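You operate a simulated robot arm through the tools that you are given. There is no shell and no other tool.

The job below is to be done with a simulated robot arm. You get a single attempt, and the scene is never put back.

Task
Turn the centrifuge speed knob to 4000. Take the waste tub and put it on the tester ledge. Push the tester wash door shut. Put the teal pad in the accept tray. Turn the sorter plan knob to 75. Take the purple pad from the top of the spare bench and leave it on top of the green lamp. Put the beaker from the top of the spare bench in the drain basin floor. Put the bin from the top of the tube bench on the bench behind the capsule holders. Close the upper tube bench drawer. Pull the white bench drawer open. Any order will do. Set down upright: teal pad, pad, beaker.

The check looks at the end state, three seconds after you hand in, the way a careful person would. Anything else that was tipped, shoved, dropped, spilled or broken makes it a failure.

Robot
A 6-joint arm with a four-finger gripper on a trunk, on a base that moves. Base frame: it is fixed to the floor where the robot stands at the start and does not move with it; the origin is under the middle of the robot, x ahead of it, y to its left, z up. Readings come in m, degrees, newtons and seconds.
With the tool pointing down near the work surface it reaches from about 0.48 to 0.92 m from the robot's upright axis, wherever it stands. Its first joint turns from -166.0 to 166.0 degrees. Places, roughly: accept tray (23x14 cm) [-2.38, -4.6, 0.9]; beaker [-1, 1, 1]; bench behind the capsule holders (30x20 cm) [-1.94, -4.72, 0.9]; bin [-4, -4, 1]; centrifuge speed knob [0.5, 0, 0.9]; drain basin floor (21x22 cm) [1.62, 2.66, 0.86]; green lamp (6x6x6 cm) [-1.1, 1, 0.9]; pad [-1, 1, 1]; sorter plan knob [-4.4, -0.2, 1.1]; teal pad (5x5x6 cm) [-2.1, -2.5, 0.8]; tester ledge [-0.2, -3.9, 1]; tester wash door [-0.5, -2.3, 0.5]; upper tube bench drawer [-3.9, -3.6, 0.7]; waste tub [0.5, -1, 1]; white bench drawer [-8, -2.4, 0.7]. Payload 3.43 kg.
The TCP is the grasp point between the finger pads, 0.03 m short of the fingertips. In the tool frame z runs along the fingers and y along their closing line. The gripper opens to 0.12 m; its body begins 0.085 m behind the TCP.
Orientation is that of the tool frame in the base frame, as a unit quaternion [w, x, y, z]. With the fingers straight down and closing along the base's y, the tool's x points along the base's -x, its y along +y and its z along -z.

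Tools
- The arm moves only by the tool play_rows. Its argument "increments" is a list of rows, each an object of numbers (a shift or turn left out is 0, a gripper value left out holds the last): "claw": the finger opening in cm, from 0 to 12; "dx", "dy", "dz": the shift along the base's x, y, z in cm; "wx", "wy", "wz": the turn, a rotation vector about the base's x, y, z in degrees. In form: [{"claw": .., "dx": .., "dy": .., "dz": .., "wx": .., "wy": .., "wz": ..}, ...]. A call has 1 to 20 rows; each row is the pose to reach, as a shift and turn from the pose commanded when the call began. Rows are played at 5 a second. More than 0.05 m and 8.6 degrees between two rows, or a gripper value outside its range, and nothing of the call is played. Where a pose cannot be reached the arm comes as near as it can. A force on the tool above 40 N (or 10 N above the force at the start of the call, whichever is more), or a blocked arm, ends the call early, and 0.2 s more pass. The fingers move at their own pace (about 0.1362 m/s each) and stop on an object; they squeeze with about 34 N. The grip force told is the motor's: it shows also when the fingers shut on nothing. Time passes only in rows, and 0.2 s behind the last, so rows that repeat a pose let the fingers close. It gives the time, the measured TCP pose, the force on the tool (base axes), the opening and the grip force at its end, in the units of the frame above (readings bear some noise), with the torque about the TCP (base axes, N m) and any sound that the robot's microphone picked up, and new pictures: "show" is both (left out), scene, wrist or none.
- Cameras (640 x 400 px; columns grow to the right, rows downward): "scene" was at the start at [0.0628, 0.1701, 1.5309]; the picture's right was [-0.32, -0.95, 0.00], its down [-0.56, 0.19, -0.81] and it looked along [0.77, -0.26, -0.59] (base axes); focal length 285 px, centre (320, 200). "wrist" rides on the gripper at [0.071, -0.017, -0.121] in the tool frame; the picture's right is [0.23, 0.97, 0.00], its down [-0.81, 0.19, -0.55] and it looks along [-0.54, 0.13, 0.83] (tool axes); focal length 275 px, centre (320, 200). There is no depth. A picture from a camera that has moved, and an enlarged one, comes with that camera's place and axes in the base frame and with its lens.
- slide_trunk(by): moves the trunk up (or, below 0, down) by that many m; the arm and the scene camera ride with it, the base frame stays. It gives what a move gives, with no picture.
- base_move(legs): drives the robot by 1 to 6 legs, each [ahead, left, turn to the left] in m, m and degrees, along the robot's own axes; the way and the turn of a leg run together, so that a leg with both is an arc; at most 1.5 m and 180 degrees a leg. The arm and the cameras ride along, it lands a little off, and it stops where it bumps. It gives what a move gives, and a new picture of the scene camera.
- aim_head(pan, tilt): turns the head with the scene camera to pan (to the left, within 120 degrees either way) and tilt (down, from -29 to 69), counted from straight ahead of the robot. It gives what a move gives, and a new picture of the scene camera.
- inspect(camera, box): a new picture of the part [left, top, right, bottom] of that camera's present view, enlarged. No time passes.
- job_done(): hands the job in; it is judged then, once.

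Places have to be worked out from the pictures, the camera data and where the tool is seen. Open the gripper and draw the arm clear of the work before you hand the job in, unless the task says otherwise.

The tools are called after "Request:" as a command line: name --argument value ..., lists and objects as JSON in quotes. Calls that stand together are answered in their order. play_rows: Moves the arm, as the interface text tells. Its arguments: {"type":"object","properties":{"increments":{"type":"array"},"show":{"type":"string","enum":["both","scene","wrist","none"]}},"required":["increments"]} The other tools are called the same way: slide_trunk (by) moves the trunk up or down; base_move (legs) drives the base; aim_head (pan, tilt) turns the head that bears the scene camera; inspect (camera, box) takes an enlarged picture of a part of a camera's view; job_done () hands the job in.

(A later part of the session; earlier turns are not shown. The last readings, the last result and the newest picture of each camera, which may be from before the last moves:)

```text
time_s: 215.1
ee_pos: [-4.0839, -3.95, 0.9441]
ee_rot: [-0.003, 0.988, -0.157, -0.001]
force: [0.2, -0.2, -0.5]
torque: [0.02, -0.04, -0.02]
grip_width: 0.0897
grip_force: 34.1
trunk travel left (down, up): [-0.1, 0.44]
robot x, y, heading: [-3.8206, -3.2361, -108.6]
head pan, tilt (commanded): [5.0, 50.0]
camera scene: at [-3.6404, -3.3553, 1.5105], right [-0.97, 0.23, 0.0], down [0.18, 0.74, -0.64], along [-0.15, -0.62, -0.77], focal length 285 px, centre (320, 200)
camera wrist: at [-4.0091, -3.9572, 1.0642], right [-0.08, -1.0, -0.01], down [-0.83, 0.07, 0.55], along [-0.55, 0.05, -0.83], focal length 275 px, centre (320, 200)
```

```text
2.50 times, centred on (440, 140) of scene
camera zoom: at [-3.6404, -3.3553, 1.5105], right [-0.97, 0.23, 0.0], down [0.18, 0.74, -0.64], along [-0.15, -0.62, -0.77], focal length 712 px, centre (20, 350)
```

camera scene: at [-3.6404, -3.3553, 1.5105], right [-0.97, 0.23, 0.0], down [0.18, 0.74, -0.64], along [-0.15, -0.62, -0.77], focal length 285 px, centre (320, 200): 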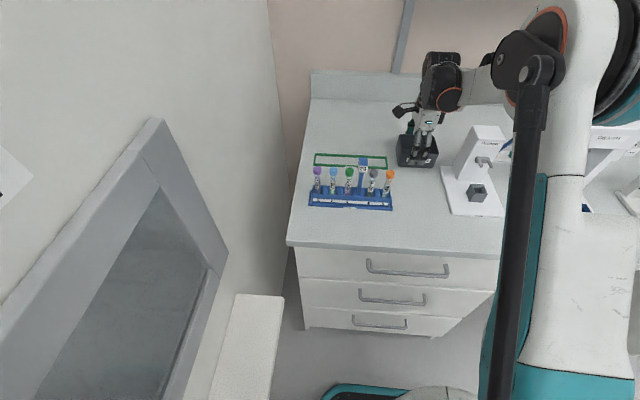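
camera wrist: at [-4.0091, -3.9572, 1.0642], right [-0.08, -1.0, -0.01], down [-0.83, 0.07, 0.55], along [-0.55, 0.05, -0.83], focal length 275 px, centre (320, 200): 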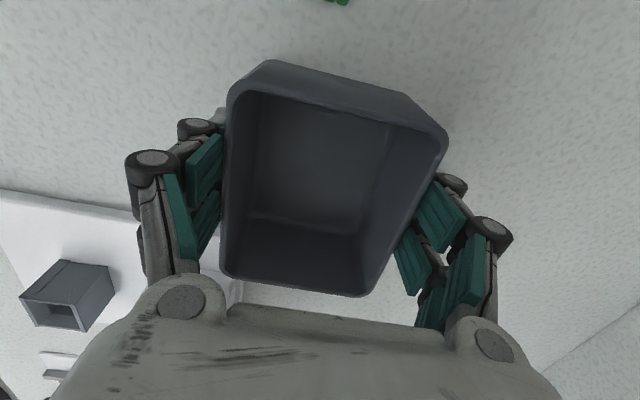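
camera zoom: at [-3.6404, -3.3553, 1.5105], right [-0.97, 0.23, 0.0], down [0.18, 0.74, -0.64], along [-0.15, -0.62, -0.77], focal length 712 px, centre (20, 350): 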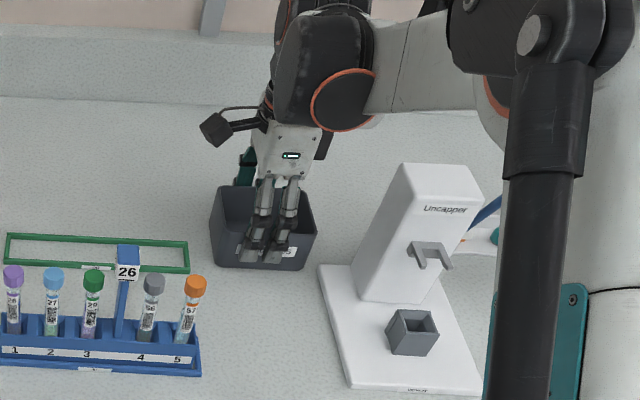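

The bin is gripped at 9.0 cm across. I lift it straight up.

Request:
play_rows --increments '[{"dz": 1}, {"dz": 3}, {"dz": 6}, {"dz": 10}, {"dz": 14.5}, {"dz": 19}, {"dz": 23.5}, {"dz": 27}, {"dz": 27}]'

```text
time_s: 217.1
ee_pos: [-4.0842, -3.9502, 1.2153]
ee_rot: [-0.003, 0.988, -0.157, -0.002]
force: [0.0, 0.6, -0.8]
torque: [0.02, -0.01, -0.01]
grip_width: 0.0896
grip_force: 33.8
trunk travel left (down, up): [-0.1, 0.44]
robot x, y, heading: [-3.8167, -3.2339, -108.5]
head pan, tilt (commanded): [5.0, 50.0]
camera scene: at [-3.6403, -3.3551, 1.5105], right [-0.97, 0.23, 0.0], down [0.18, 0.74, -0.64], along [-0.15, -0.62, -0.77], focal length 285 px, centre (320, 200)
camera wrist: at [-4.0104, -3.9577, 1.3352], right [-0.08, -1.0, -0.01], down [-0.83, 0.07, 0.55], along [-0.55, 0.05, -0.83], focal length 275 px, centre (320, 200)
```

scene: 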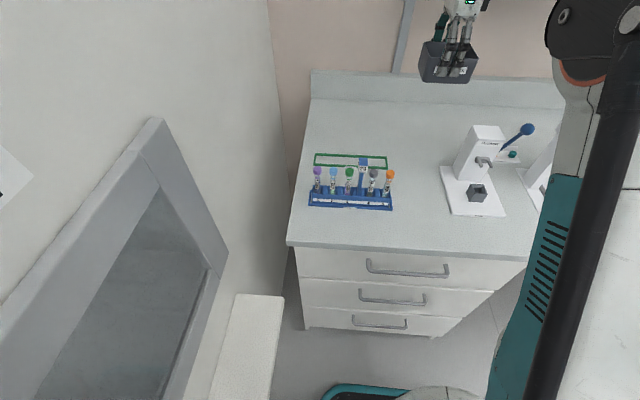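
wrist: 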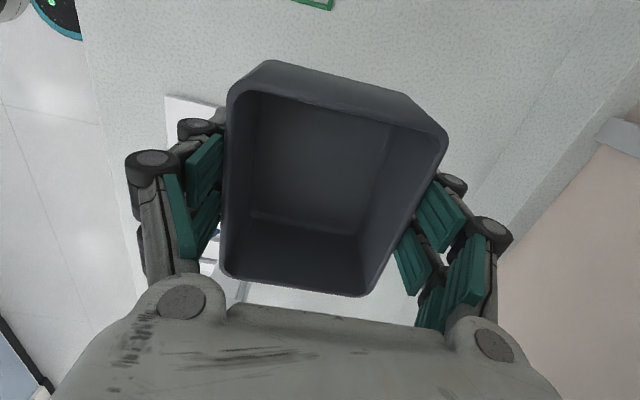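

The bin is held securely. I retract it toward me, back away from the tube bench and turn left to travel back along the aisle.

Request:
play_rows --increments '[{"dx": 1.3, "dy": 3.9}, {"dx": 2.6, "dy": 7.8}, {"dx": 3.9, "dy": 11.7}, {"dx": 5.2, "dy": 15.6}, {"dx": 5.8, "dy": 17.4}]' --show "none"

Request:
base_move --legs '[[-0.88, 0, 0], [0, 0, 90]]'

Request:
aim_head --pan 0 --tilt 40

```text
time_s: 218.3
ee_pos: [-4.0253, -3.7764, 1.2153]
ee_rot: [-0.003, 0.988, -0.158, 0.0]
force: [0.1, 0.1, -0.8]
torque: [-0.02, 0.01, 0.0]
grip_width: 0.0895
grip_force: 34.7
trunk travel left (down, up): [-0.1, 0.44]
robot x, y, heading: [-3.8209, -3.2327, -108.6]
head pan, tilt (commanded): [5.0, 50.0]
```

```text
time_s: 226.8
ee_pos: [-2.9946, -2.5986, 1.2153]
ee_rot: [-0.001, 0.81, 0.586, -0.003]
force: [0.9, 0.2, -1.5]
torque: [-0.01, 0.01, 0.02]
grip_width: 0.0898
grip_force: 34.1
trunk travel left (down, up): [-0.1, 0.44]
robot x, y, heading: [-3.5371, -2.3921, -18.6]
head pan, tilt (commanded): [5.0, 50.0]
camera scene: at [-3.4176, -2.2148, 1.5105], right [-0.23, -0.97, 0.0], down [-0.74, 0.18, -0.64], along [0.62, -0.15, -0.77], focal length 285 px, centre (320, 200)
```

scene: 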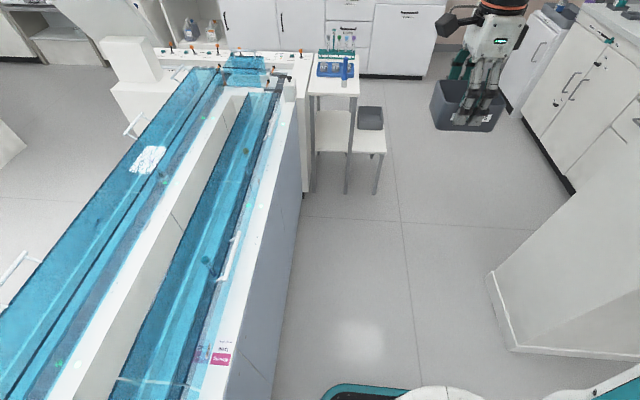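

```text
time_s: 227.6
ee_pos: [-2.9937, -2.5983, 1.2159]
ee_rot: [-0.001, 0.81, 0.586, -0.003]
force: [-0.1, 0.5, -0.6]
torque: [-0.01, -0.03, 0.0]
grip_width: 0.0896
grip_force: 33.6
trunk travel left (down, up): [-0.1, 0.44]
robot x, y, heading: [-3.5324, -2.3876, -18.8]
head pan, tilt (commanded): [0.0, 40.0]
camera scene: at [-3.4118, -2.2238, 1.5247], right [-0.32, -0.95, 0.0], down [-0.61, 0.2, -0.77], along [0.73, -0.24, -0.64], focal length 285 px, centre (320, 200)
```

scene: 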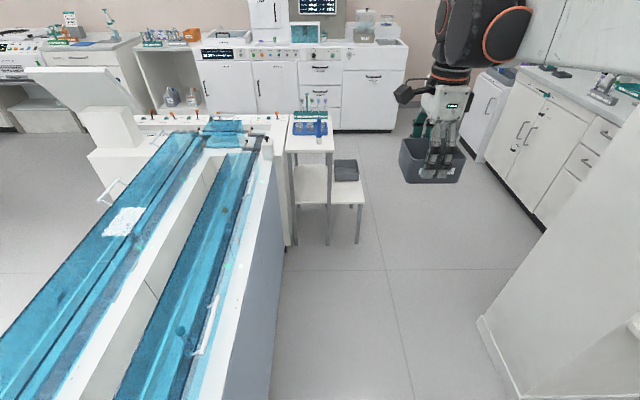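

From here the route is clear: past the wall's end, then between the step shelf and the far benches. I drive it in legs and finally turn right to face the capsule bench.

Request:
base_move --legs '[[0, -0.21, 0.2], [1.08, 0, 0], [0, -0.18, 0], [1.08, 0, 0]]'

```text
time_s: 240.6
ee_pos: [-1.0596, -3.6462, 1.215]
ee_rot: [-0.001, 0.808, 0.589, -0.003]
force: [0.0, -0.2, -2.4]
torque: [0.01, -0.01, 0.02]
grip_width: 0.0894
grip_force: 34.0
trunk travel left (down, up): [-0.1, 0.44]
robot x, y, heading: [-1.6026, -3.4422, -18.0]
head pan, tilt (commanded): [0.0, 40.0]
camera scene: at [-1.479, -3.2743, 1.5247], right [-0.31, -0.95, 0.0], down [-0.61, 0.2, -0.77], along [0.73, -0.24, -0.64], focal length 285 px, centre (320, 200)
```

scene: 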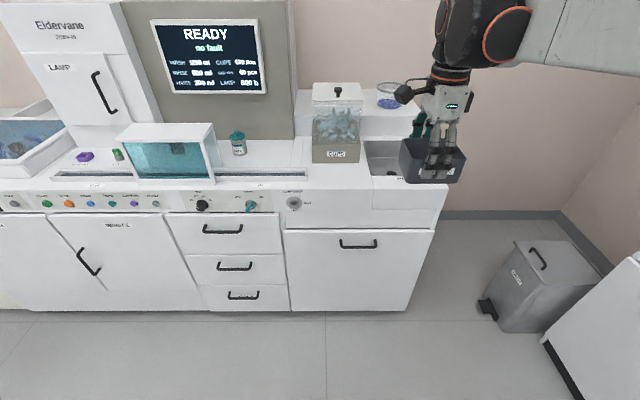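

The tester shows READY, no fault. I turn right to face the capsule bench and move in.

Request:
base_move --legs '[[0, 0, -90.5], [0.35, 0, 0]]'

```text
time_s: 246.7
ee_pos: [-1.9214, -4.3194, 1.2157]
ee_rot: [-0.003, 0.988, -0.156, -0.001]
force: [0.2, 0.2, -1.1]
torque: [0.02, -0.01, 0.01]
grip_width: 0.0899
grip_force: 33.9
trunk travel left (down, up): [-0.1, 0.44]
robot x, y, heading: [-1.7138, -3.7772, -108.2]
head pan, tilt (commanded): [0.0, 40.0]
camera scene: at [-1.5458, -3.9029, 1.5247], right [-0.95, 0.32, 0.0], down [0.2, 0.61, -0.77], along [-0.24, -0.73, -0.64], focal length 285 px, centre (320, 200)
```

scene: 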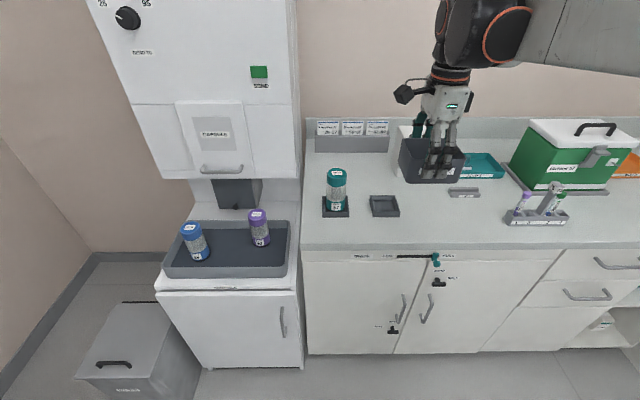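

The free area behind the capsule holders lies between the holders and the card display. My target for the bin's centre is about [-1.954, -4.725]. I move in a further 0.27 m.

Request:
base_move --legs '[[0.27, 0, -0.4]]'

Request:
inspect --camera "scene" --box '[260, 100, 500, 260]'

```text
time_s: 248.6
ee_pos: [-2.0112, -4.5726, 1.2148]
ee_rot: [-0.003, 0.987, -0.161, -0.002]
force: [-0.4, 0.2, -1.2]
torque: [-0.01, -0.06, 0.0]
grip_width: 0.0897
grip_force: 34.1
trunk travel left (down, up): [-0.1, 0.44]
robot x, y, heading: [-1.8024, -4.0304, -108.7]
head pan, tilt (commanded): [0.0, 40.0]
camera scene: at [-1.633, -4.1599, 1.5247], right [-0.95, 0.32, 0.0], down [0.21, 0.61, -0.77], along [-0.25, -0.72, -0.64], focal length 285 px, centre (320, 200)
```

scene: 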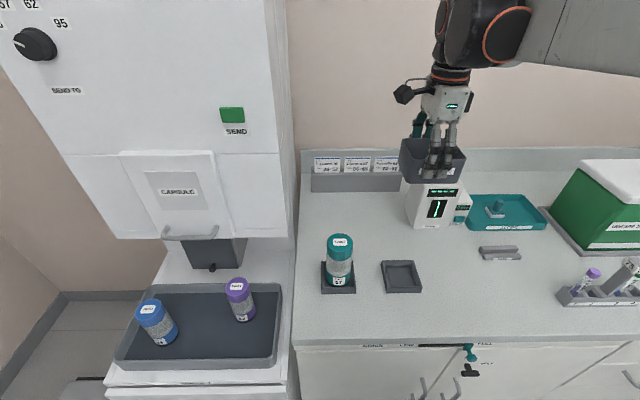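

```text
2.50 times, centred on (380, 180) of scene
camera zoom: at [-1.633, -4.1599, 1.5247], right [-0.95, 0.32, 0.0], down [0.21, 0.61, -0.77], along [-0.25, -0.72, -0.64], focal length 712 px, centre (170, 250)
```

zoom: 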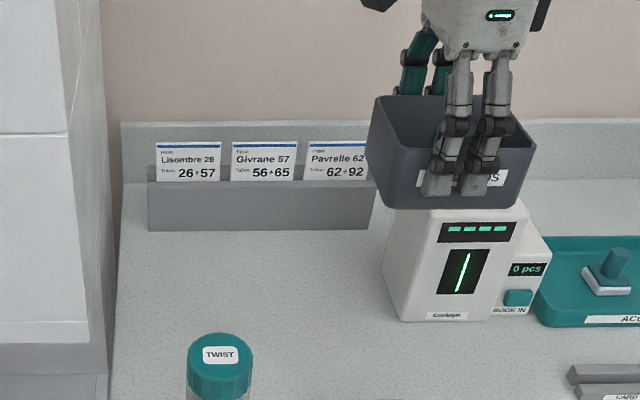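

The planned spot is free on all sides. I carry the bin over it and lower to about 2 cm above the bench.

Request:
play_rows --increments '[{"dx": 1.2, "dy": -3.1}, {"dx": 2.4, "dy": -6.2}, {"dx": 3.6, "dy": -9.3}, {"dx": 4.8, "dy": -12.4}, {"dx": 5.7, "dy": -15.2}, {"dx": 5.7, "dy": -15.2, "dz": -4}, {"dx": 5.7, "dy": -15.2, "dz": -8.5}, {"dx": 5.7, "dy": -15.2, "dz": -13}, {"dx": 5.7, "dy": -15.2, "dz": -17.5}, {"dx": 5.7, "dy": -15.2, "dz": -22}, {"dx": 5.7, "dy": -15.2, "dz": -25}, {"dx": 5.7, "dy": -15.2, "dz": -25}]'

Request:
inspect --camera "scene" --box '[260, 100, 500, 260]'

```text
time_s: 251.2
ee_pos: [-1.9557, -4.7252, 0.9641]
ee_rot: [-0.003, 0.987, -0.161, -0.001]
force: [0.8, 0.2, -0.3]
torque: [0.03, -0.02, 0.02]
grip_width: 0.0896
grip_force: 34.2
trunk travel left (down, up): [-0.1, 0.44]
robot x, y, heading: [-1.8005, -4.0312, -108.7]
head pan, tilt (commanded): [0.0, 40.0]
camera scene: at [-1.6329, -4.16, 1.5247], right [-0.95, 0.32, 0.0], down [0.21, 0.61, -0.77], along [-0.25, -0.72, -0.64], focal length 285 px, centre (320, 200)
camera wrist: at [-1.8811, -4.7323, 1.0842], right [-0.09, -1.0, -0.01], down [-0.83, 0.07, 0.55], along [-0.55, 0.06, -0.83], focal length 275 px, centre (320, 200)
```

scene: 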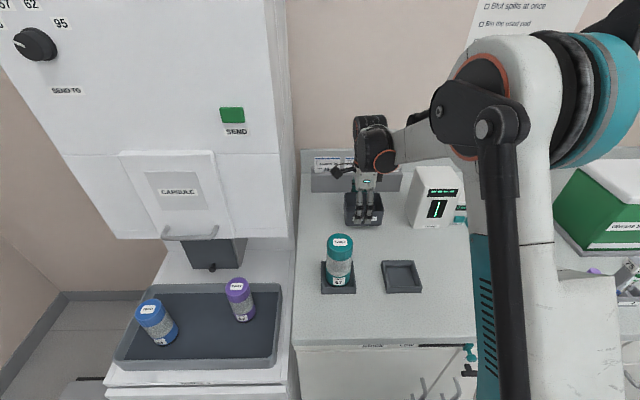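
wrist: 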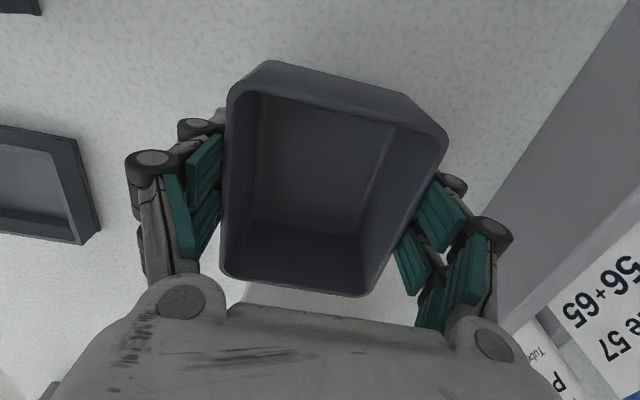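

```text
2.50 times, centred on (380, 180) of scene
camera zoom: at [-1.6329, -4.16, 1.5247], right [-0.95, 0.32, 0.0], down [0.21, 0.61, -0.77], along [-0.25, -0.72, -0.64], focal length 712 px, centre (170, 250)
```

zoom: 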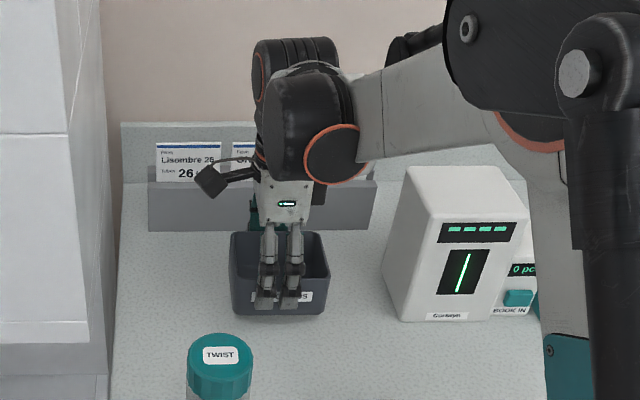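

The bin hovers over the spot with space all round. I lower it the last centimetres in small steps.

Request:
play_rows --increments '[{"dz": -0.5}, {"dz": -1}, {"dz": -1.4}]' --show "none"

Request:
play_rows --increments '[{"dz": -0.2}, {"dz": -0.4}]' --show "none"

```text
time_s: 252.0
ee_pos: [-1.9546, -4.7235, 0.9506]
ee_rot: [-0.002, 0.987, -0.161, -0.001]
force: [0.1, 0.3, -2.0]
torque: [0.02, 0.01, 0.05]
grip_width: 0.0896
grip_force: 34.0
trunk travel left (down, up): [-0.1, 0.44]
robot x, y, heading: [-1.8019, -4.0323, -109.1]
head pan, tilt (commanded): [0.0, 40.0]
```

```text
time_s: 252.6
ee_pos: [-1.9545, -4.7246, 0.9479]
ee_rot: [-0.004, 0.987, -0.16, -0.001]
force: [0.6, 0.1, -1.7]
torque: [-0.03, -0.02, 0.0]
grip_width: 0.0896
grip_force: 34.2
trunk travel left (down, up): [-0.1, 0.44]
robot x, y, heading: [-1.8015, -4.0303, -108.9]
head pan, tilt (commanded): [0.0, 40.0]
```

Request:
play_rows --increments '[{"dz": -0.2}, {"dz": -0.35}]' --show "none"

Request:
play_rows --increments '[{"dz": -0.15}, {"dz": -0.3}]' --show "none"

```text
time_s: 253.2
ee_pos: [-1.9547, -4.7247, 0.9449]
ee_rot: [-0.003, 0.987, -0.16, -0.001]
force: [-0.6, -5.4, 13.6]
torque: [0.05, 0.23, 0.07]
grip_width: 0.0896
grip_force: 34.1
trunk travel left (down, up): [-0.1, 0.44]
robot x, y, heading: [-1.7985, -4.0281, -108.9]
head pan, tilt (commanded): [0.0, 40.0]
```

```text
time_s: 253.8
ee_pos: [-1.955, -4.723, 0.9416]
ee_rot: [-0.003, 0.987, -0.161, -0.001]
force: [-2.1, -7.6, 24.5]
torque: [-0.32, 0.09, 0.04]
grip_width: 0.0904
grip_force: 33.5
trunk travel left (down, up): [-0.1, 0.44]
robot x, y, heading: [-1.802, -4.03, -109.1]
head pan, tilt (commanded): [0.0, 40.0]
```

The bin rests on the bench (about 20 N upward). I ease up slightly, open the fingers and lift straight out.

Request:
play_rows --increments '[{"dz": 0.3}, {"dz": 0.3, "claw": 9.6}, {"dz": 0.3, "claw": 10.4}, {"dz": 0.3, "claw": 11}, {"dz": 0.3, "claw": 11}, {"dz": 3, "claw": 11}, {"dz": 7, "claw": 11}, {"dz": 11.5, "claw": 11}, {"dz": 16, "claw": 11}, {"dz": 20.5, "claw": 11}, {"dz": 25, "claw": 11}, {"dz": 28, "claw": 11}]'

Request:
inspect --camera "scene" --box '[260, 100, 500, 260]'

```text
time_s: 256.4
ee_pos: [-1.9554, -4.7253, 1.2209]
ee_rot: [-0.003, 0.987, -0.161, -0.002]
force: [0.2, -0.2, 0.8]
torque: [-0.01, 0.01, 0.03]
grip_width: 0.1102
grip_force: 0.1
trunk travel left (down, up): [-0.1, 0.44]
robot x, y, heading: [-1.8005, -4.0333, -108.7]
head pan, tilt (commanded): [0.0, 40.0]
camera scene: at [-1.6328, -4.1594, 1.5247], right [-0.95, 0.32, 0.0], down [0.21, 0.61, -0.77], along [-0.25, -0.72, -0.64], focal length 285 px, centre (320, 200)
camera wrist: at [-1.8808, -4.7322, 1.3406], right [-0.09, -1.0, -0.01], down [-0.83, 0.07, 0.55], along [-0.55, 0.06, -0.83], focal length 275 px, centre (320, 200)
```

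scene: 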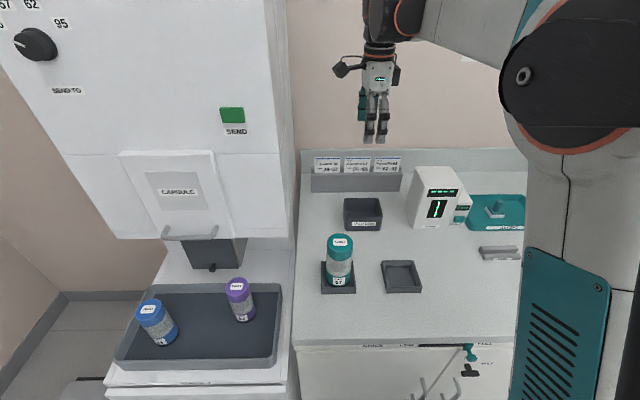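
wrist: 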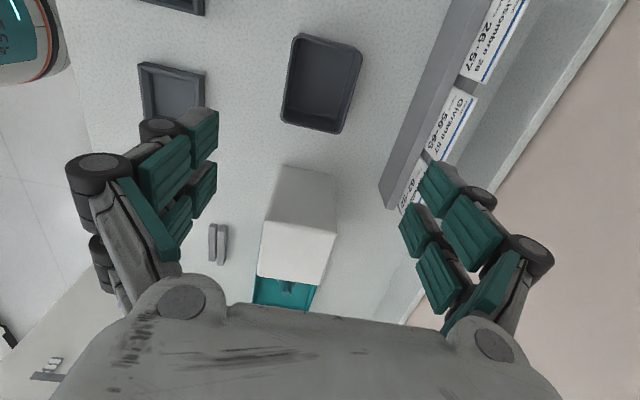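

```text
2.50 times, centred on (380, 180) of scene
camera zoom: at [-1.6328, -4.1594, 1.5247], right [-0.95, 0.32, 0.0], down [0.21, 0.61, -0.77], along [-0.25, -0.72, -0.64], focal length 712 px, centre (170, 250)
```

zoom: 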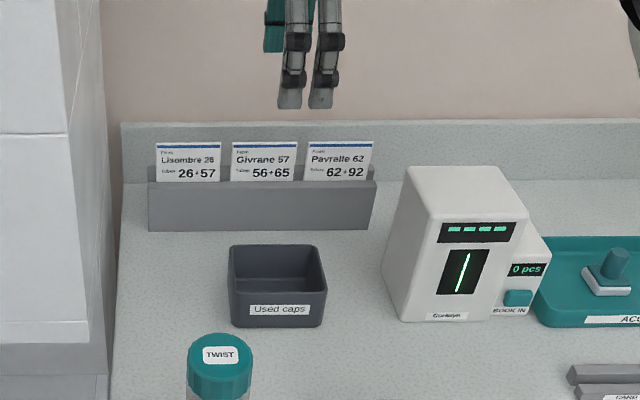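

The bin stands behind the capsule holders. Next is the white bench drawer, far along this wall at about [-8, -2.4]. I retract the arm, close the gripper partly and head back to the aisle.

Request:
play_rows --increments '[{"claw": 6, "dx": 1.2, "dy": 3.8}, {"dx": 2.4, "dy": 7.6}, {"dx": 3.6, "dy": 11.4}, {"dx": 4.2, "dy": 13.3}]' --show "none"

Request:
base_move --legs '[[-0.6, 0, 0.2], [0, 0, -90]]'

```text
time_s: 257.4
ee_pos: [-1.9117, -4.5909, 1.2195]
ee_rot: [-0.002, 0.987, -0.161, -0.002]
force: [0.2, 0.1, 1.1]
torque: [-0.03, -0.02, 0.01]
grip_width: 0.0601
grip_force: 0.0
trunk travel left (down, up): [-0.1, 0.44]
robot x, y, heading: [-1.8022, -4.0315, -109.0]
head pan, tilt (commanded): [0.0, 40.0]
```

```text
time_s: 264.7
ee_pos: [-2.166, -3.3422, 1.2204]
ee_rot: [0.003, -0.578, 0.816, -0.001]
force: [-0.4, -0.3, 0.3]
torque: [-0.03, -0.01, 0.01]
grip_width: 0.0603
grip_force: 0.0
trunk travel left (down, up): [-0.1, 0.44]
robot x, y, heading: [-1.6057, -3.4636, 160.3]
head pan, tilt (commanded): [0.0, 40.0]
camera scene: at [-1.7366, -3.6313, 1.5247], right [0.34, 0.94, 0.0], down [0.61, -0.22, -0.77], along [-0.72, 0.26, -0.64], focal length 285 px, centre (320, 200)
```

scene: 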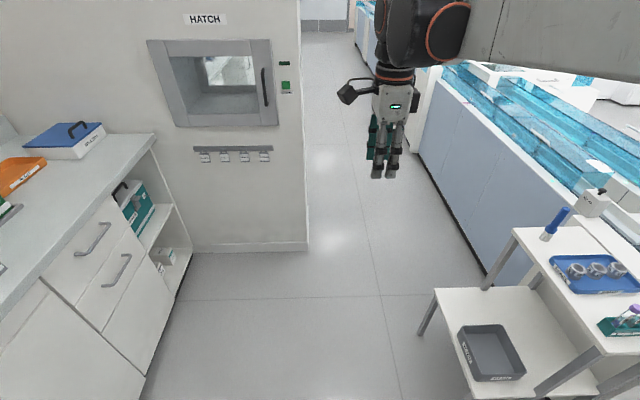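

The path is the same as before. I drive along the aisle past the wall, then continue toward the tube-bench section.

Request:
base_move --legs '[[0, 0, 1.1], [1.1, 0, 0], [0, -0.25, 0], [1.4, 0, 0]]'

Request:
aim_head --pan 10 --tilt 25

```text
time_s: 278.6
ee_pos: [-4.4492, -2.3302, 1.221]
ee_rot: [0.004, -0.59, 0.808, -0.001]
force: [0.2, -0.1, 0.3]
torque: [-0.03, -0.03, -0.04]
grip_width: 0.06
grip_force: 0.0
trunk travel left (down, up): [-0.1, 0.44]
robot x, y, heading: [-3.891, -2.436, 161.8]
head pan, tilt (commanded): [0.0, 40.0]
camera scene: at [-4.0126, -2.6075, 1.5247], right [0.31, 0.95, 0.0], down [0.61, -0.2, -0.77], along [-0.73, 0.24, -0.64], focal length 285 px, centre (320, 200)
```

scene: 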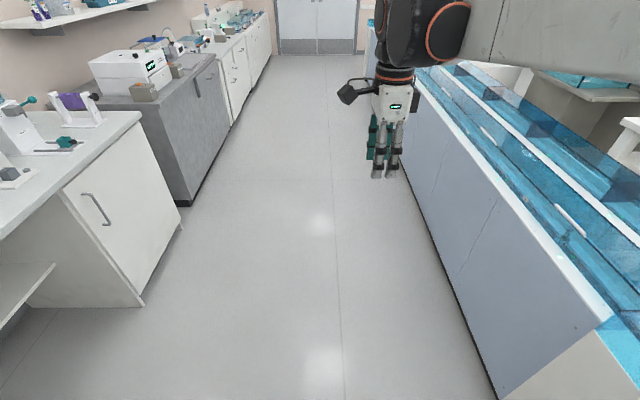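

```text
time_s: 279.4
ee_pos: [-4.4489, -2.3301, 1.2194]
ee_rot: [0.003, -0.589, 0.808, 0.0]
force: [0.3, 0.6, -0.4]
torque: [-0.05, 0.0, -0.01]
grip_width: 0.0599
grip_force: 0.0
trunk travel left (down, up): [-0.1, 0.44]
robot x, y, heading: [-3.886, -2.4357, 161.8]
head pan, tilt (commanded): [10.0, 25.0]
camera scene: at [-4.023, -2.6209, 1.548], right [0.14, 0.99, 0.0], down [0.42, -0.06, -0.91], along [-0.9, 0.13, -0.42], focal length 285 px, centre (320, 200)
```

scene: 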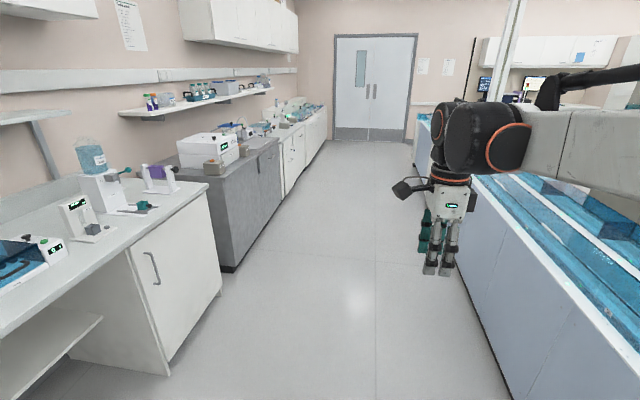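

The aisle is clear toward the white bench. I drive 3 m further on.

Request:
base_move --legs '[[1.5, 0, -0.3], [1.5, 0, 0]]'

Request:
aim_head --pan 50 --tilt 30

```text
time_s: 293.9
ee_pos: [-7.3184, -1.3867, 1.2187]
ee_rot: [0.003, -0.588, 0.809, 0.0]
force: [-0.6, -0.1, -0.1]
torque: [-0.02, 0.02, 0.02]
grip_width: 0.06
grip_force: 0.1
trunk travel left (down, up): [-0.1, 0.44]
robot x, y, heading: [-6.7582, -1.496, 161.4]
head pan, tilt (commanded): [10.0, 25.0]
camera scene: at [-6.8955, -1.6791, 1.548], right [0.15, 0.99, 0.0], down [0.42, -0.06, -0.91], along [-0.9, 0.13, -0.42], focal length 285 px, centre (320, 200)
```

scene: 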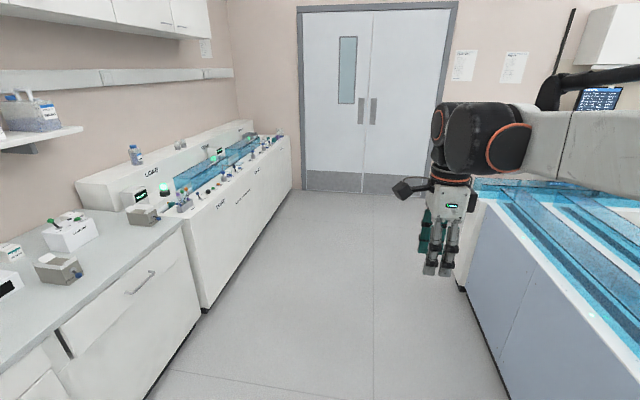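

```text
time_s: 295.0
ee_pos: [-7.3204, -1.3869, 1.2203]
ee_rot: [0.003, -0.587, 0.809, -0.001]
force: [-0.1, 0.6, 0.4]
torque: [0.01, 0.0, -0.01]
grip_width: 0.06
grip_force: 0.2
trunk travel left (down, up): [-0.1, 0.44]
robot x, y, heading: [-6.7585, -1.491, 161.6]
head pan, tilt (commanded): [50.0, 30.0]
camera scene: at [-6.8814, -1.7399, 1.5401], right [-0.52, 0.85, 0.0], down [0.43, 0.26, -0.87], along [-0.74, -0.45, -0.5], focal length 285 px, centre (320, 200)
```

scene: 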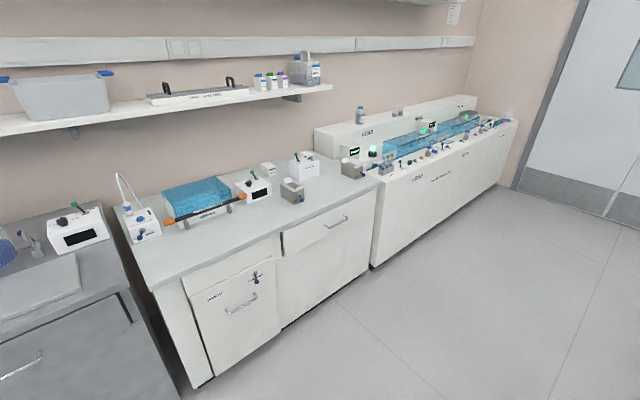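

The projected drawer position falls on the right-hand panel with the bar handle. I zoom in to look at it and the keyed panel beside it.

Request:
inspect --camera "scene" --box '[170, 160, 410, 340]'

```text
2.22 times, centred on (290, 250) of scene
camera zoom: at [-6.8814, -1.7399, 1.5401], right [-0.52, 0.85, 0.0], down [0.43, 0.26, -0.87], along [-0.74, -0.45, -0.5], focal length 633 px, centre (387, 89)
```

zoom: 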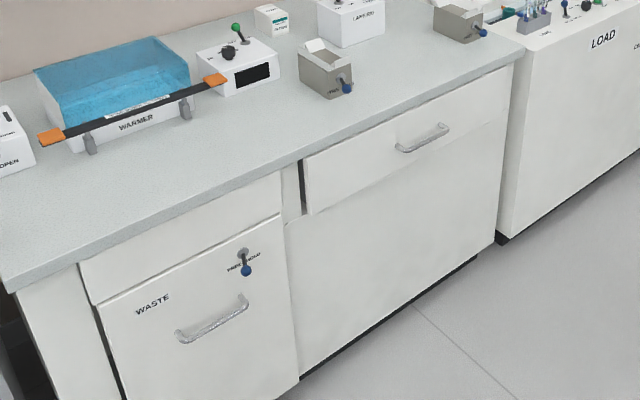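

It's the wide drawer with a horizontal bar handle near [-7.93, -2.29, 0.73]. I drive up level with it and turn to face it.

Request:
base_move --legs '[[0.84, 0, 0], [0, 0, 90]]'

Request:
aim_head --pan 0 --tilt 42

```text
time_s: 303.3
ee_pos: [-7.6497, -1.7933, 1.2203]
ee_rot: [-0.003, 0.99, -0.144, -0.001]
force: [0.0, -0.3, 0.4]
torque: [0.01, -0.02, -0.02]
grip_width: 0.0599
grip_force: 0.0
trunk travel left (down, up): [-0.1, 0.44]
robot x, y, heading: [-7.5549, -1.229, -106.9]
head pan, tilt (commanded): [50.0, 30.0]
camera scene: at [-7.31, -1.3482, 1.5401], right [-0.84, -0.54, 0.0], down [-0.27, 0.42, -0.87], along [0.47, -0.73, -0.5], focal length 285 px, centre (320, 200)
```

scene: 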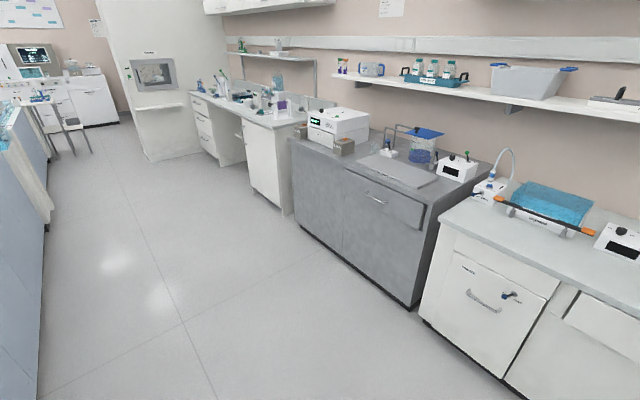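

```text
time_s: 304.5
ee_pos: [-7.6491, -1.7939, 1.2199]
ee_rot: [-0.002, 0.989, -0.145, -0.002]
force: [0.8, 0.2, 0.0]
torque: [-0.01, -0.03, -0.04]
grip_width: 0.0602
grip_force: 0.0
trunk travel left (down, up): [-0.1, 0.44]
robot x, y, heading: [-7.5573, -1.2315, -106.9]
head pan, tilt (commanded): [0.0, 42.0]
camera scene: at [-7.3836, -1.3523, 1.5218], right [-0.96, 0.29, 0.0], down [0.2, 0.64, -0.74], along [-0.22, -0.71, -0.67], focal length 285 px, centre (320, 200)
```

scene: 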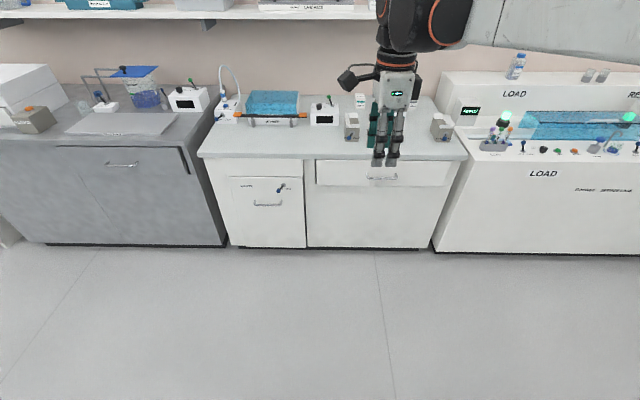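

Triangulation puts the handle bar at about [-7.993, -2.322, 0.683] on a bench only 0.775 m high. I'll grip it with the hand tilted 45° forward so one finger pair hooks behind the bar. First I move the base up.

Request:
base_move --legs '[[0, -0.05, -1.7], [0.44, 0, 0]]'

Request:
inspect --camera "scene" --box '[260, 150, 500, 320]'

```text
time_s: 307.7
ee_pos: [-7.8548, -2.1918, 1.2203]
ee_rot: [-0.003, 0.987, -0.158, -0.002]
force: [0.6, 0.7, -0.2]
torque: [-0.04, -0.03, -0.06]
grip_width: 0.0601
grip_force: 0.0
trunk travel left (down, up): [-0.1, 0.44]
robot x, y, heading: [-7.7468, -1.6264, -108.7]
head pan, tilt (commanded): [0.0, 42.0]
camera scene: at [-7.5757, -1.7574, 1.5217], right [-0.95, 0.32, 0.0], down [0.21, 0.63, -0.74], along [-0.24, -0.7, -0.67], focal length 285 px, centre (320, 200)
```

scene: 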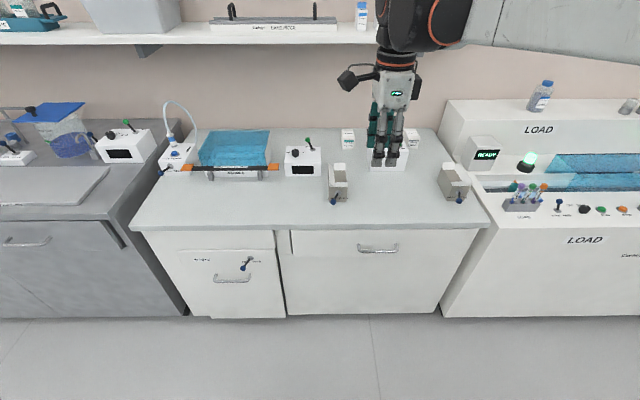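

```text
2.35 times, centred on (380, 235) of scene
camera zoom: at [-7.5757, -1.7574, 1.5217], right [-0.95, 0.32, 0.0], down [0.21, 0.63, -0.74], along [-0.24, -0.7, -0.67], focal length 670 px, centre (179, 118)
```

zoom: 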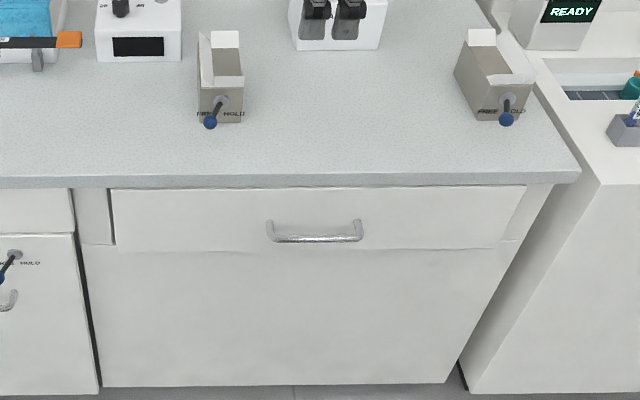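

The bar is at about [-7.991, -2.316, 0.674]. I back up slightly for reach, then lower and tilt the hand 65° forward to a point 10 cm in front of the handle.

Request:
base_move --legs '[[-0.08, 0, 0]]'

Request:
play_rows --increments '[{"dx": -1.2, "dy": -0.9, "dz": -4, "claw": 4}, {"dx": -2.4, "dy": -1.8, "dz": -8}, {"dx": -3.6, "dy": -2.7, "dz": -12, "wx": -7.7, "wy": 2.6}, {"dx": -4.8, "dy": -3.6, "dz": -16, "wx": -15.4, "wy": 5.2}, {"dx": -6, "dy": -4.5, "dz": -20, "wx": -23.1, "wy": 7.8}, {"dx": -7.2, "dy": -5.4, "dz": -24, "wx": -30.8, "wy": 10.4}, {"dx": -8.4, "dy": -6.3, "dz": -28, "wx": -38.5, "wy": 13}, {"dx": -9.6, "dy": -7.2, "dz": -32, "wx": -46.2, "wy": 15.6}, {"dx": -10.8, "dy": -8.1, "dz": -36, "wx": -53.9, "wy": 18.2}, {"dx": -12, "dy": -9, "dz": -40, "wx": -61.6, "wy": 20.8}, {"dx": -12.8, "dy": -9.9, "dz": -44.5, "wx": -61.6, "wy": 20.8}, {"dx": -12.8, "dy": -9.9, "dz": -47.5, "wx": -61.6, "wy": 20.8}, {"dx": -12.8, "dy": -9.9, "dz": -47.5, "wx": -61.6, "wy": 20.8}]'

```text
time_s: 308.8
ee_pos: [-7.8285, -2.1141, 1.2212]
ee_rot: [-0.003, 0.987, -0.159, -0.001]
force: [-0.1, 0.5, 0.6]
torque: [-0.01, 0.03, -0.03]
grip_width: 0.0603
grip_force: 0.1
trunk travel left (down, up): [-0.1, 0.44]
robot x, y, heading: [-7.7175, -1.5549, -108.7]
head pan, tilt (commanded): [0.0, 42.0]
camera scene: at [-7.5499, -1.6811, 1.5219], right [-0.95, 0.32, 0.0], down [0.21, 0.63, -0.74], along [-0.24, -0.7, -0.67], focal length 285 px, centre (320, 200)
```

scene: 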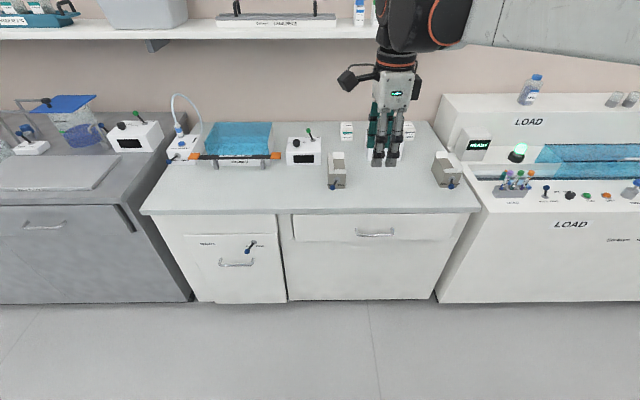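

```text
time_s: 311.4
ee_pos: [-7.9961, -2.3193, 0.8063]
ee_rot: [0.525, 0.835, -0.135, -0.089]
force: [5.0, 12.5, -2.7]
torque: [0.3, -0.06, 0.17]
grip_width: 0.054
grip_force: 6.7
out of reach, approached as far as the arm can: row 9, 10, 11, 12, 13
trunk travel left (down, up): [-0.1, 0.44]
robot x, y, heading: [-7.7191, -1.5557, -108.5]
head pan, tilt (commanded): [0.0, 42.0]
stopped in row 13: the force on the tool passed its limit at 42 N (the readings are from after the stop); the commanded pose is now the measured one
camera scene: at [-7.5492, -1.6797, 1.5217], right [-0.95, 0.32, 0.0], down [0.21, 0.63, -0.74], along [-0.24, -0.7, -0.67], focal length 285 px, centre (320, 200)
camera wrist: at [-7.8899, -2.2319, 0.8419], right [0.09, -0.47, 0.88], down [-0.63, 0.65, 0.42], along [-0.77, -0.59, -0.24], focal length 275 px, centre (320, 200)
```

scene: 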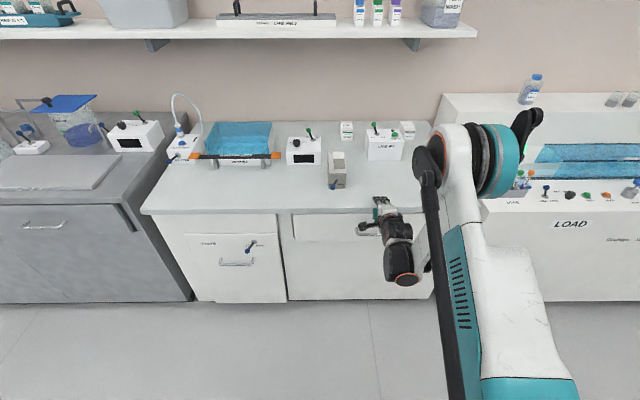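
wrist: 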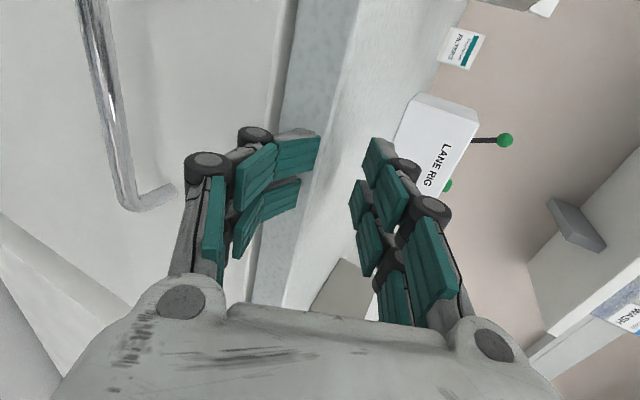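

The arm can't get that close with this tilt and its fingers came to rest against the bench edge. I back the base straight out to free them.

Request:
base_move --legs '[[-0.2, 0, 0]]'

Request:
inspect --camera "scene" --box '[260, 110, 520, 280]'

```text
time_s: 313.0
ee_pos: [-7.931, -2.1313, 0.8059]
ee_rot: [0.525, 0.835, -0.135, -0.089]
force: [-0.2, 0.2, -0.5]
torque: [-0.01, 0.02, 0.0]
grip_width: 0.0402
grip_force: 0.2
trunk travel left (down, up): [-0.1, 0.44]
robot x, y, heading: [-7.6528, -1.3606, -108.4]
head pan, tilt (commanded): [0.0, 42.0]
camera scene: at [-7.4852, -1.4904, 1.5218], right [-0.95, 0.32, 0.0], down [0.21, 0.63, -0.74], along [-0.24, -0.7, -0.67], focal length 285 px, centre (320, 200)
```

scene: 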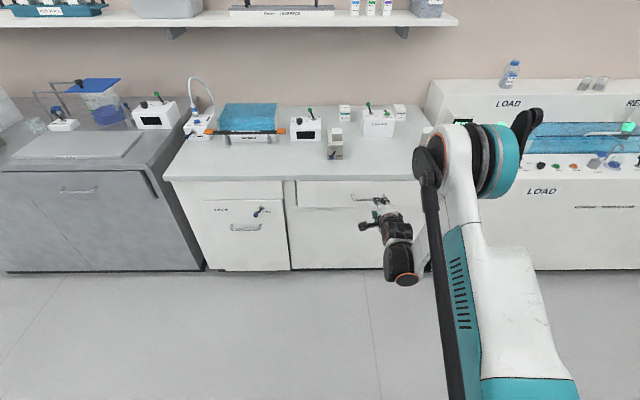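

```text
2.35 times, centred on (390, 195) of scene
camera zoom: at [-7.4852, -1.4904, 1.5218], right [-0.95, 0.32, 0.0], down [0.21, 0.63, -0.74], along [-0.24, -0.7, -0.67], focal length 670 px, centre (155, 212)
```

zoom: 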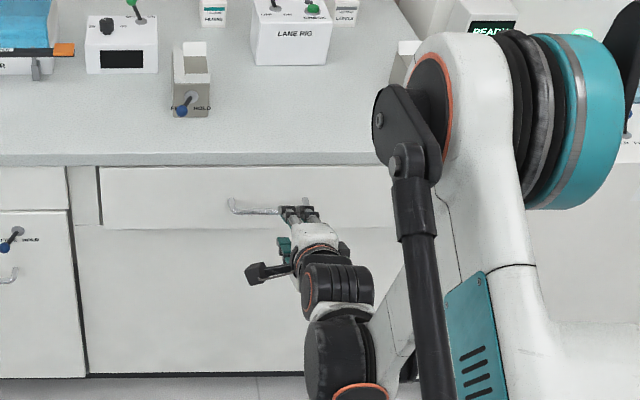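

The hand is free again and nothing on the bench moved. Lowering the trunk 0.1 m gives me the height I need, after which I creep the base forward to the pre-grasp point.

Request:
slide_trunk --by -0.098

Request:
base_move --legs '[[0.07, 0, 0]]'

Request:
play_rows --increments '[{"dz": 0.8, "claw": 5}, {"dz": 1.6, "claw": 5}, {"dz": 1.6, "claw": 5}]'

```text
time_s: 314.3
ee_pos: [-7.9316, -2.129, 0.7072]
ee_rot: [0.526, 0.835, -0.135, -0.089]
force: [-0.5, -0.3, -0.4]
torque: [0.02, 0.05, 0.0]
grip_width: 0.0399
grip_force: 0.1
trunk travel left (down, up): [-0.002, 0.538]
robot x, y, heading: [-7.6513, -1.3592, -108.7]
head pan, tilt (commanded): [0.0, 42.0]
```

```text
time_s: 315.4
ee_pos: [-7.9536, -2.196, 0.7087]
ee_rot: [0.526, 0.835, -0.134, -0.089]
force: [-0.2, -0.2, 0.1]
torque: [0.02, 0.03, 0.03]
grip_width: 0.0398
grip_force: 0.1
trunk travel left (down, up): [-0.002, 0.538]
robot x, y, heading: [-7.6778, -1.4287, -108.7]
head pan, tilt (commanded): [0.0, 42.0]
camera scene: at [-7.5073, -1.556, 1.4238], right [-0.95, 0.32, 0.0], down [0.21, 0.63, -0.74], along [-0.24, -0.7, -0.67], focal length 285 px, centre (320, 200)
```

scene: 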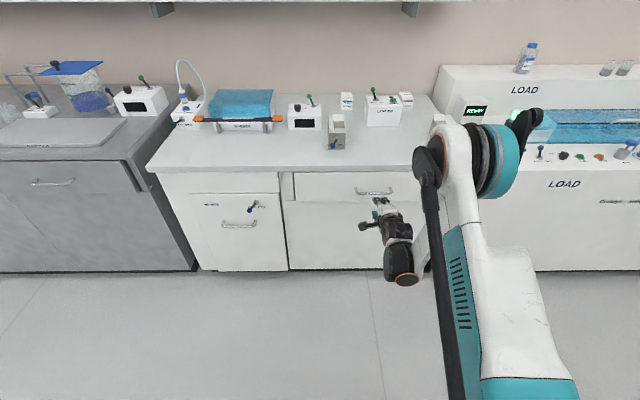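

```text
time_s: 316.1
ee_pos: [-7.9536, -2.1967, 0.7243]
ee_rot: [0.527, 0.835, -0.135, -0.089]
force: [-0.3, 0.3, 0.4]
torque: [0.03, 0.01, 0.0]
grip_width: 0.05
grip_force: 0.0
trunk travel left (down, up): [-0.002, 0.538]
robot x, y, heading: [-7.6749, -1.4283, -108.6]
head pan, tilt (commanded): [0.0, 42.0]
camera scene: at [-7.5074, -1.5563, 1.4238], right [-0.95, 0.32, 0.0], down [0.21, 0.63, -0.74], along [-0.24, -0.7, -0.67], focal length 285 px, centre (320, 200)
camera wrist: at [-7.8474, -2.1092, 0.7598], right [0.09, -0.47, 0.88], down [-0.63, 0.65, 0.42], along [-0.77, -0.59, -0.24], focal length 275 px, centre (320, 200)
```

scene: 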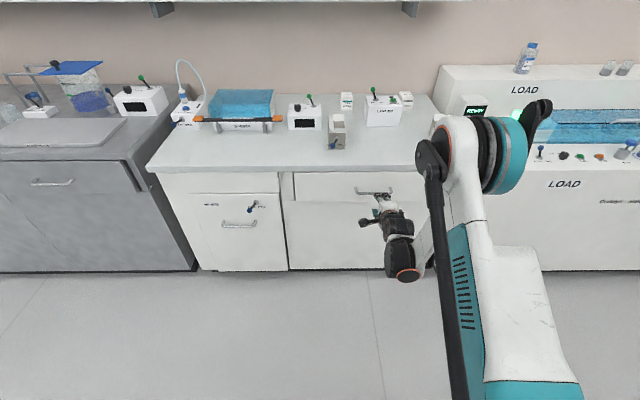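
wrist: 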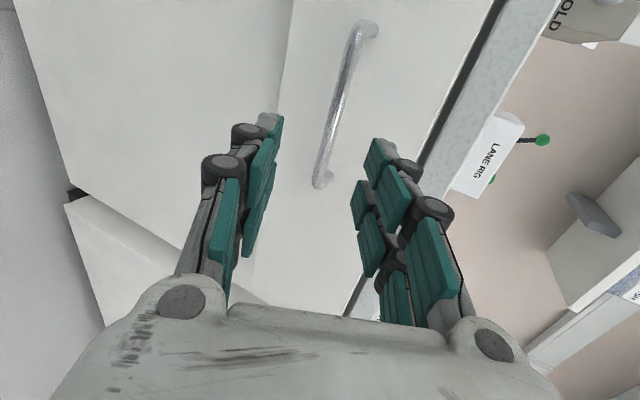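

The wrist view shows the bar between the finger planes but about 2 cm above the tool axis. I shift up by that much, advance 5 cm and check.

Request:
play_rows --increments '[{"dx": -0.28, "dy": -0.86, "dz": 1.89}, {"dx": -1.0, "dy": -3.0, "dz": 0.8}, {"dx": -1.73, "dy": -5.13, "dz": -0.27}, {"dx": -1.73, "dy": -5.13, "dz": -0.27}]' --show "wrist"

```text
time_s: 317.1
ee_pos: [-7.9683, -2.2483, 0.7215]
ee_rot: [0.525, 0.836, -0.136, -0.09]
force: [0.1, -0.3, -0.6]
torque: [-0.02, 0.0, 0.0]
grip_width: 0.0499
grip_force: 0.1
trunk travel left (down, up): [-0.002, 0.538]
robot x, y, heading: [-7.6741, -1.43, -108.7]
head pan, tilt (commanded): [0.0, 42.0]
camera wrist: at [-7.864, -2.1613, 0.7563], right [0.09, -0.47, 0.88], down [-0.63, 0.65, 0.42], along [-0.77, -0.59, -0.24], focal length 275 px, centre (320, 200)
```

wrist: 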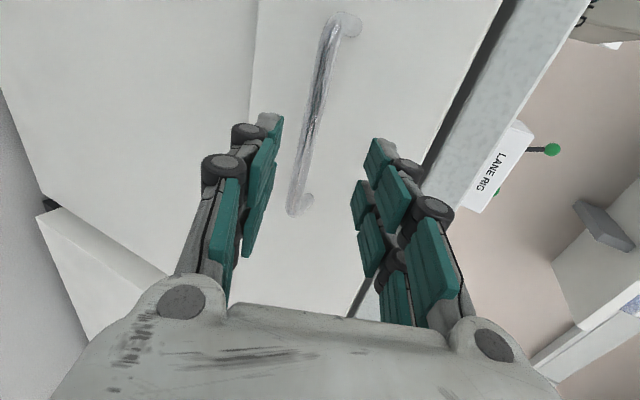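

The bar is now centred on the approach line. I advance the remaining 6.5 cm and look.

Request:
play_rows --increments '[{"dx": -0.6, "dy": -1.8, "dz": -0.9}, {"dx": -1.25, "dy": -3.7, "dz": -1.85}, {"dx": -1.88, "dy": -5.55, "dz": -2.8}, {"dx": -1.88, "dy": -5.55, "dz": -2.8}]' --show "wrist"

```text
time_s: 317.9
ee_pos: [-7.9861, -2.2921, 0.7007]
ee_rot: [0.527, 0.834, -0.135, -0.09]
force: [5.3, 14.2, 7.9]
torque: [-0.52, 0.12, 0.15]
grip_width: 0.0522
grip_force: 1.0
trunk travel left (down, up): [-0.002, 0.538]
robot x, y, heading: [-7.6746, -1.4332, -108.7]
head pan, tilt (commanded): [0.0, 42.0]
stopped in row 3: the force on the tool passed its limit at 56 N (the readings are from after the stop); the commanded pose is now the measured one
camera wrist: at [-7.8803, -2.2055, 0.7354], right [0.09, -0.47, 0.88], down [-0.63, 0.65, 0.41], along [-0.77, -0.59, -0.24], focal length 275 px, centre (320, 200)
```

wrist: 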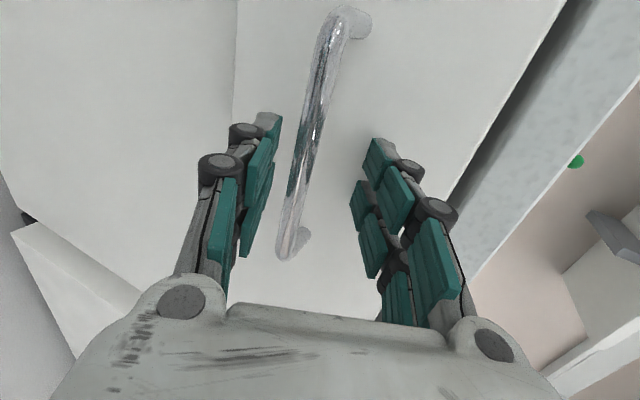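

The upper fingertips touched the drawer front because the bar stands off only about 1.5 cm. A flatter hand fits better, so I back off 5 cm and tilt the hand about 20° further, toward horizontal.

Request:
play_rows --increments '[{"dx": 0.6, "dy": 1.8, "dz": 0.9}, {"dx": 1.45, "dy": 4.27, "dz": 2.16}, {"dx": 1.45, "dy": 4.27, "dz": 1.7, "wx": -6.3, "wy": 2.1}, {"dx": 1.45, "dy": 4.27, "dz": 1.2, "wx": -12.6, "wy": 4.25}, {"dx": 1.45, "dy": 4.27, "dz": 0.6, "wx": -19, "wy": 6.4}, {"dx": 1.45, "dy": 4.27, "dz": 0, "wx": -19, "wy": 6.4}, {"dx": 1.45, "dy": 4.27, "dz": 0, "wx": -19, "wy": 6.4}]' --show "both"

```text
time_s: 319.5
ee_pos: [-7.9716, -2.2518, 0.6991]
ee_rot: [0.664, 0.73, -0.118, -0.112]
force: [-0.6, 0.2, 0.4]
torque: [0.0, 0.01, -0.01]
grip_width: 0.0501
grip_force: 0.0
trunk travel left (down, up): [-0.002, 0.538]
robot x, y, heading: [-7.6765, -1.4308, -108.7]
head pan, tilt (commanded): [0.0, 42.0]
camera scene: at [-7.5075, -1.5565, 1.4238], right [-0.95, 0.32, 0.0], down [0.21, 0.63, -0.74], along [-0.24, -0.7, -0.67], focal length 285 px, centre (320, 200)
camera wrist: at [-7.8651, -2.1593, 0.692], right [0.2, -0.16, 0.97], down [-0.6, 0.76, 0.25], along [-0.78, -0.62, 0.05], focal length 275 px, centre (320, 200)
```

scene: 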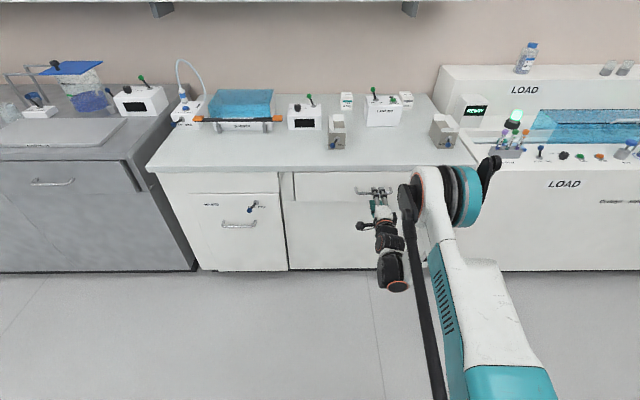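
wrist: 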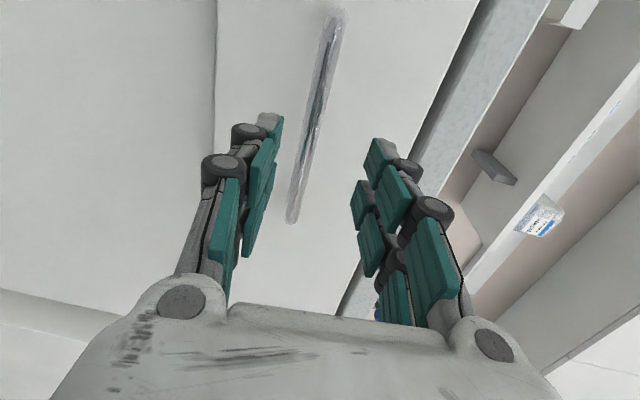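

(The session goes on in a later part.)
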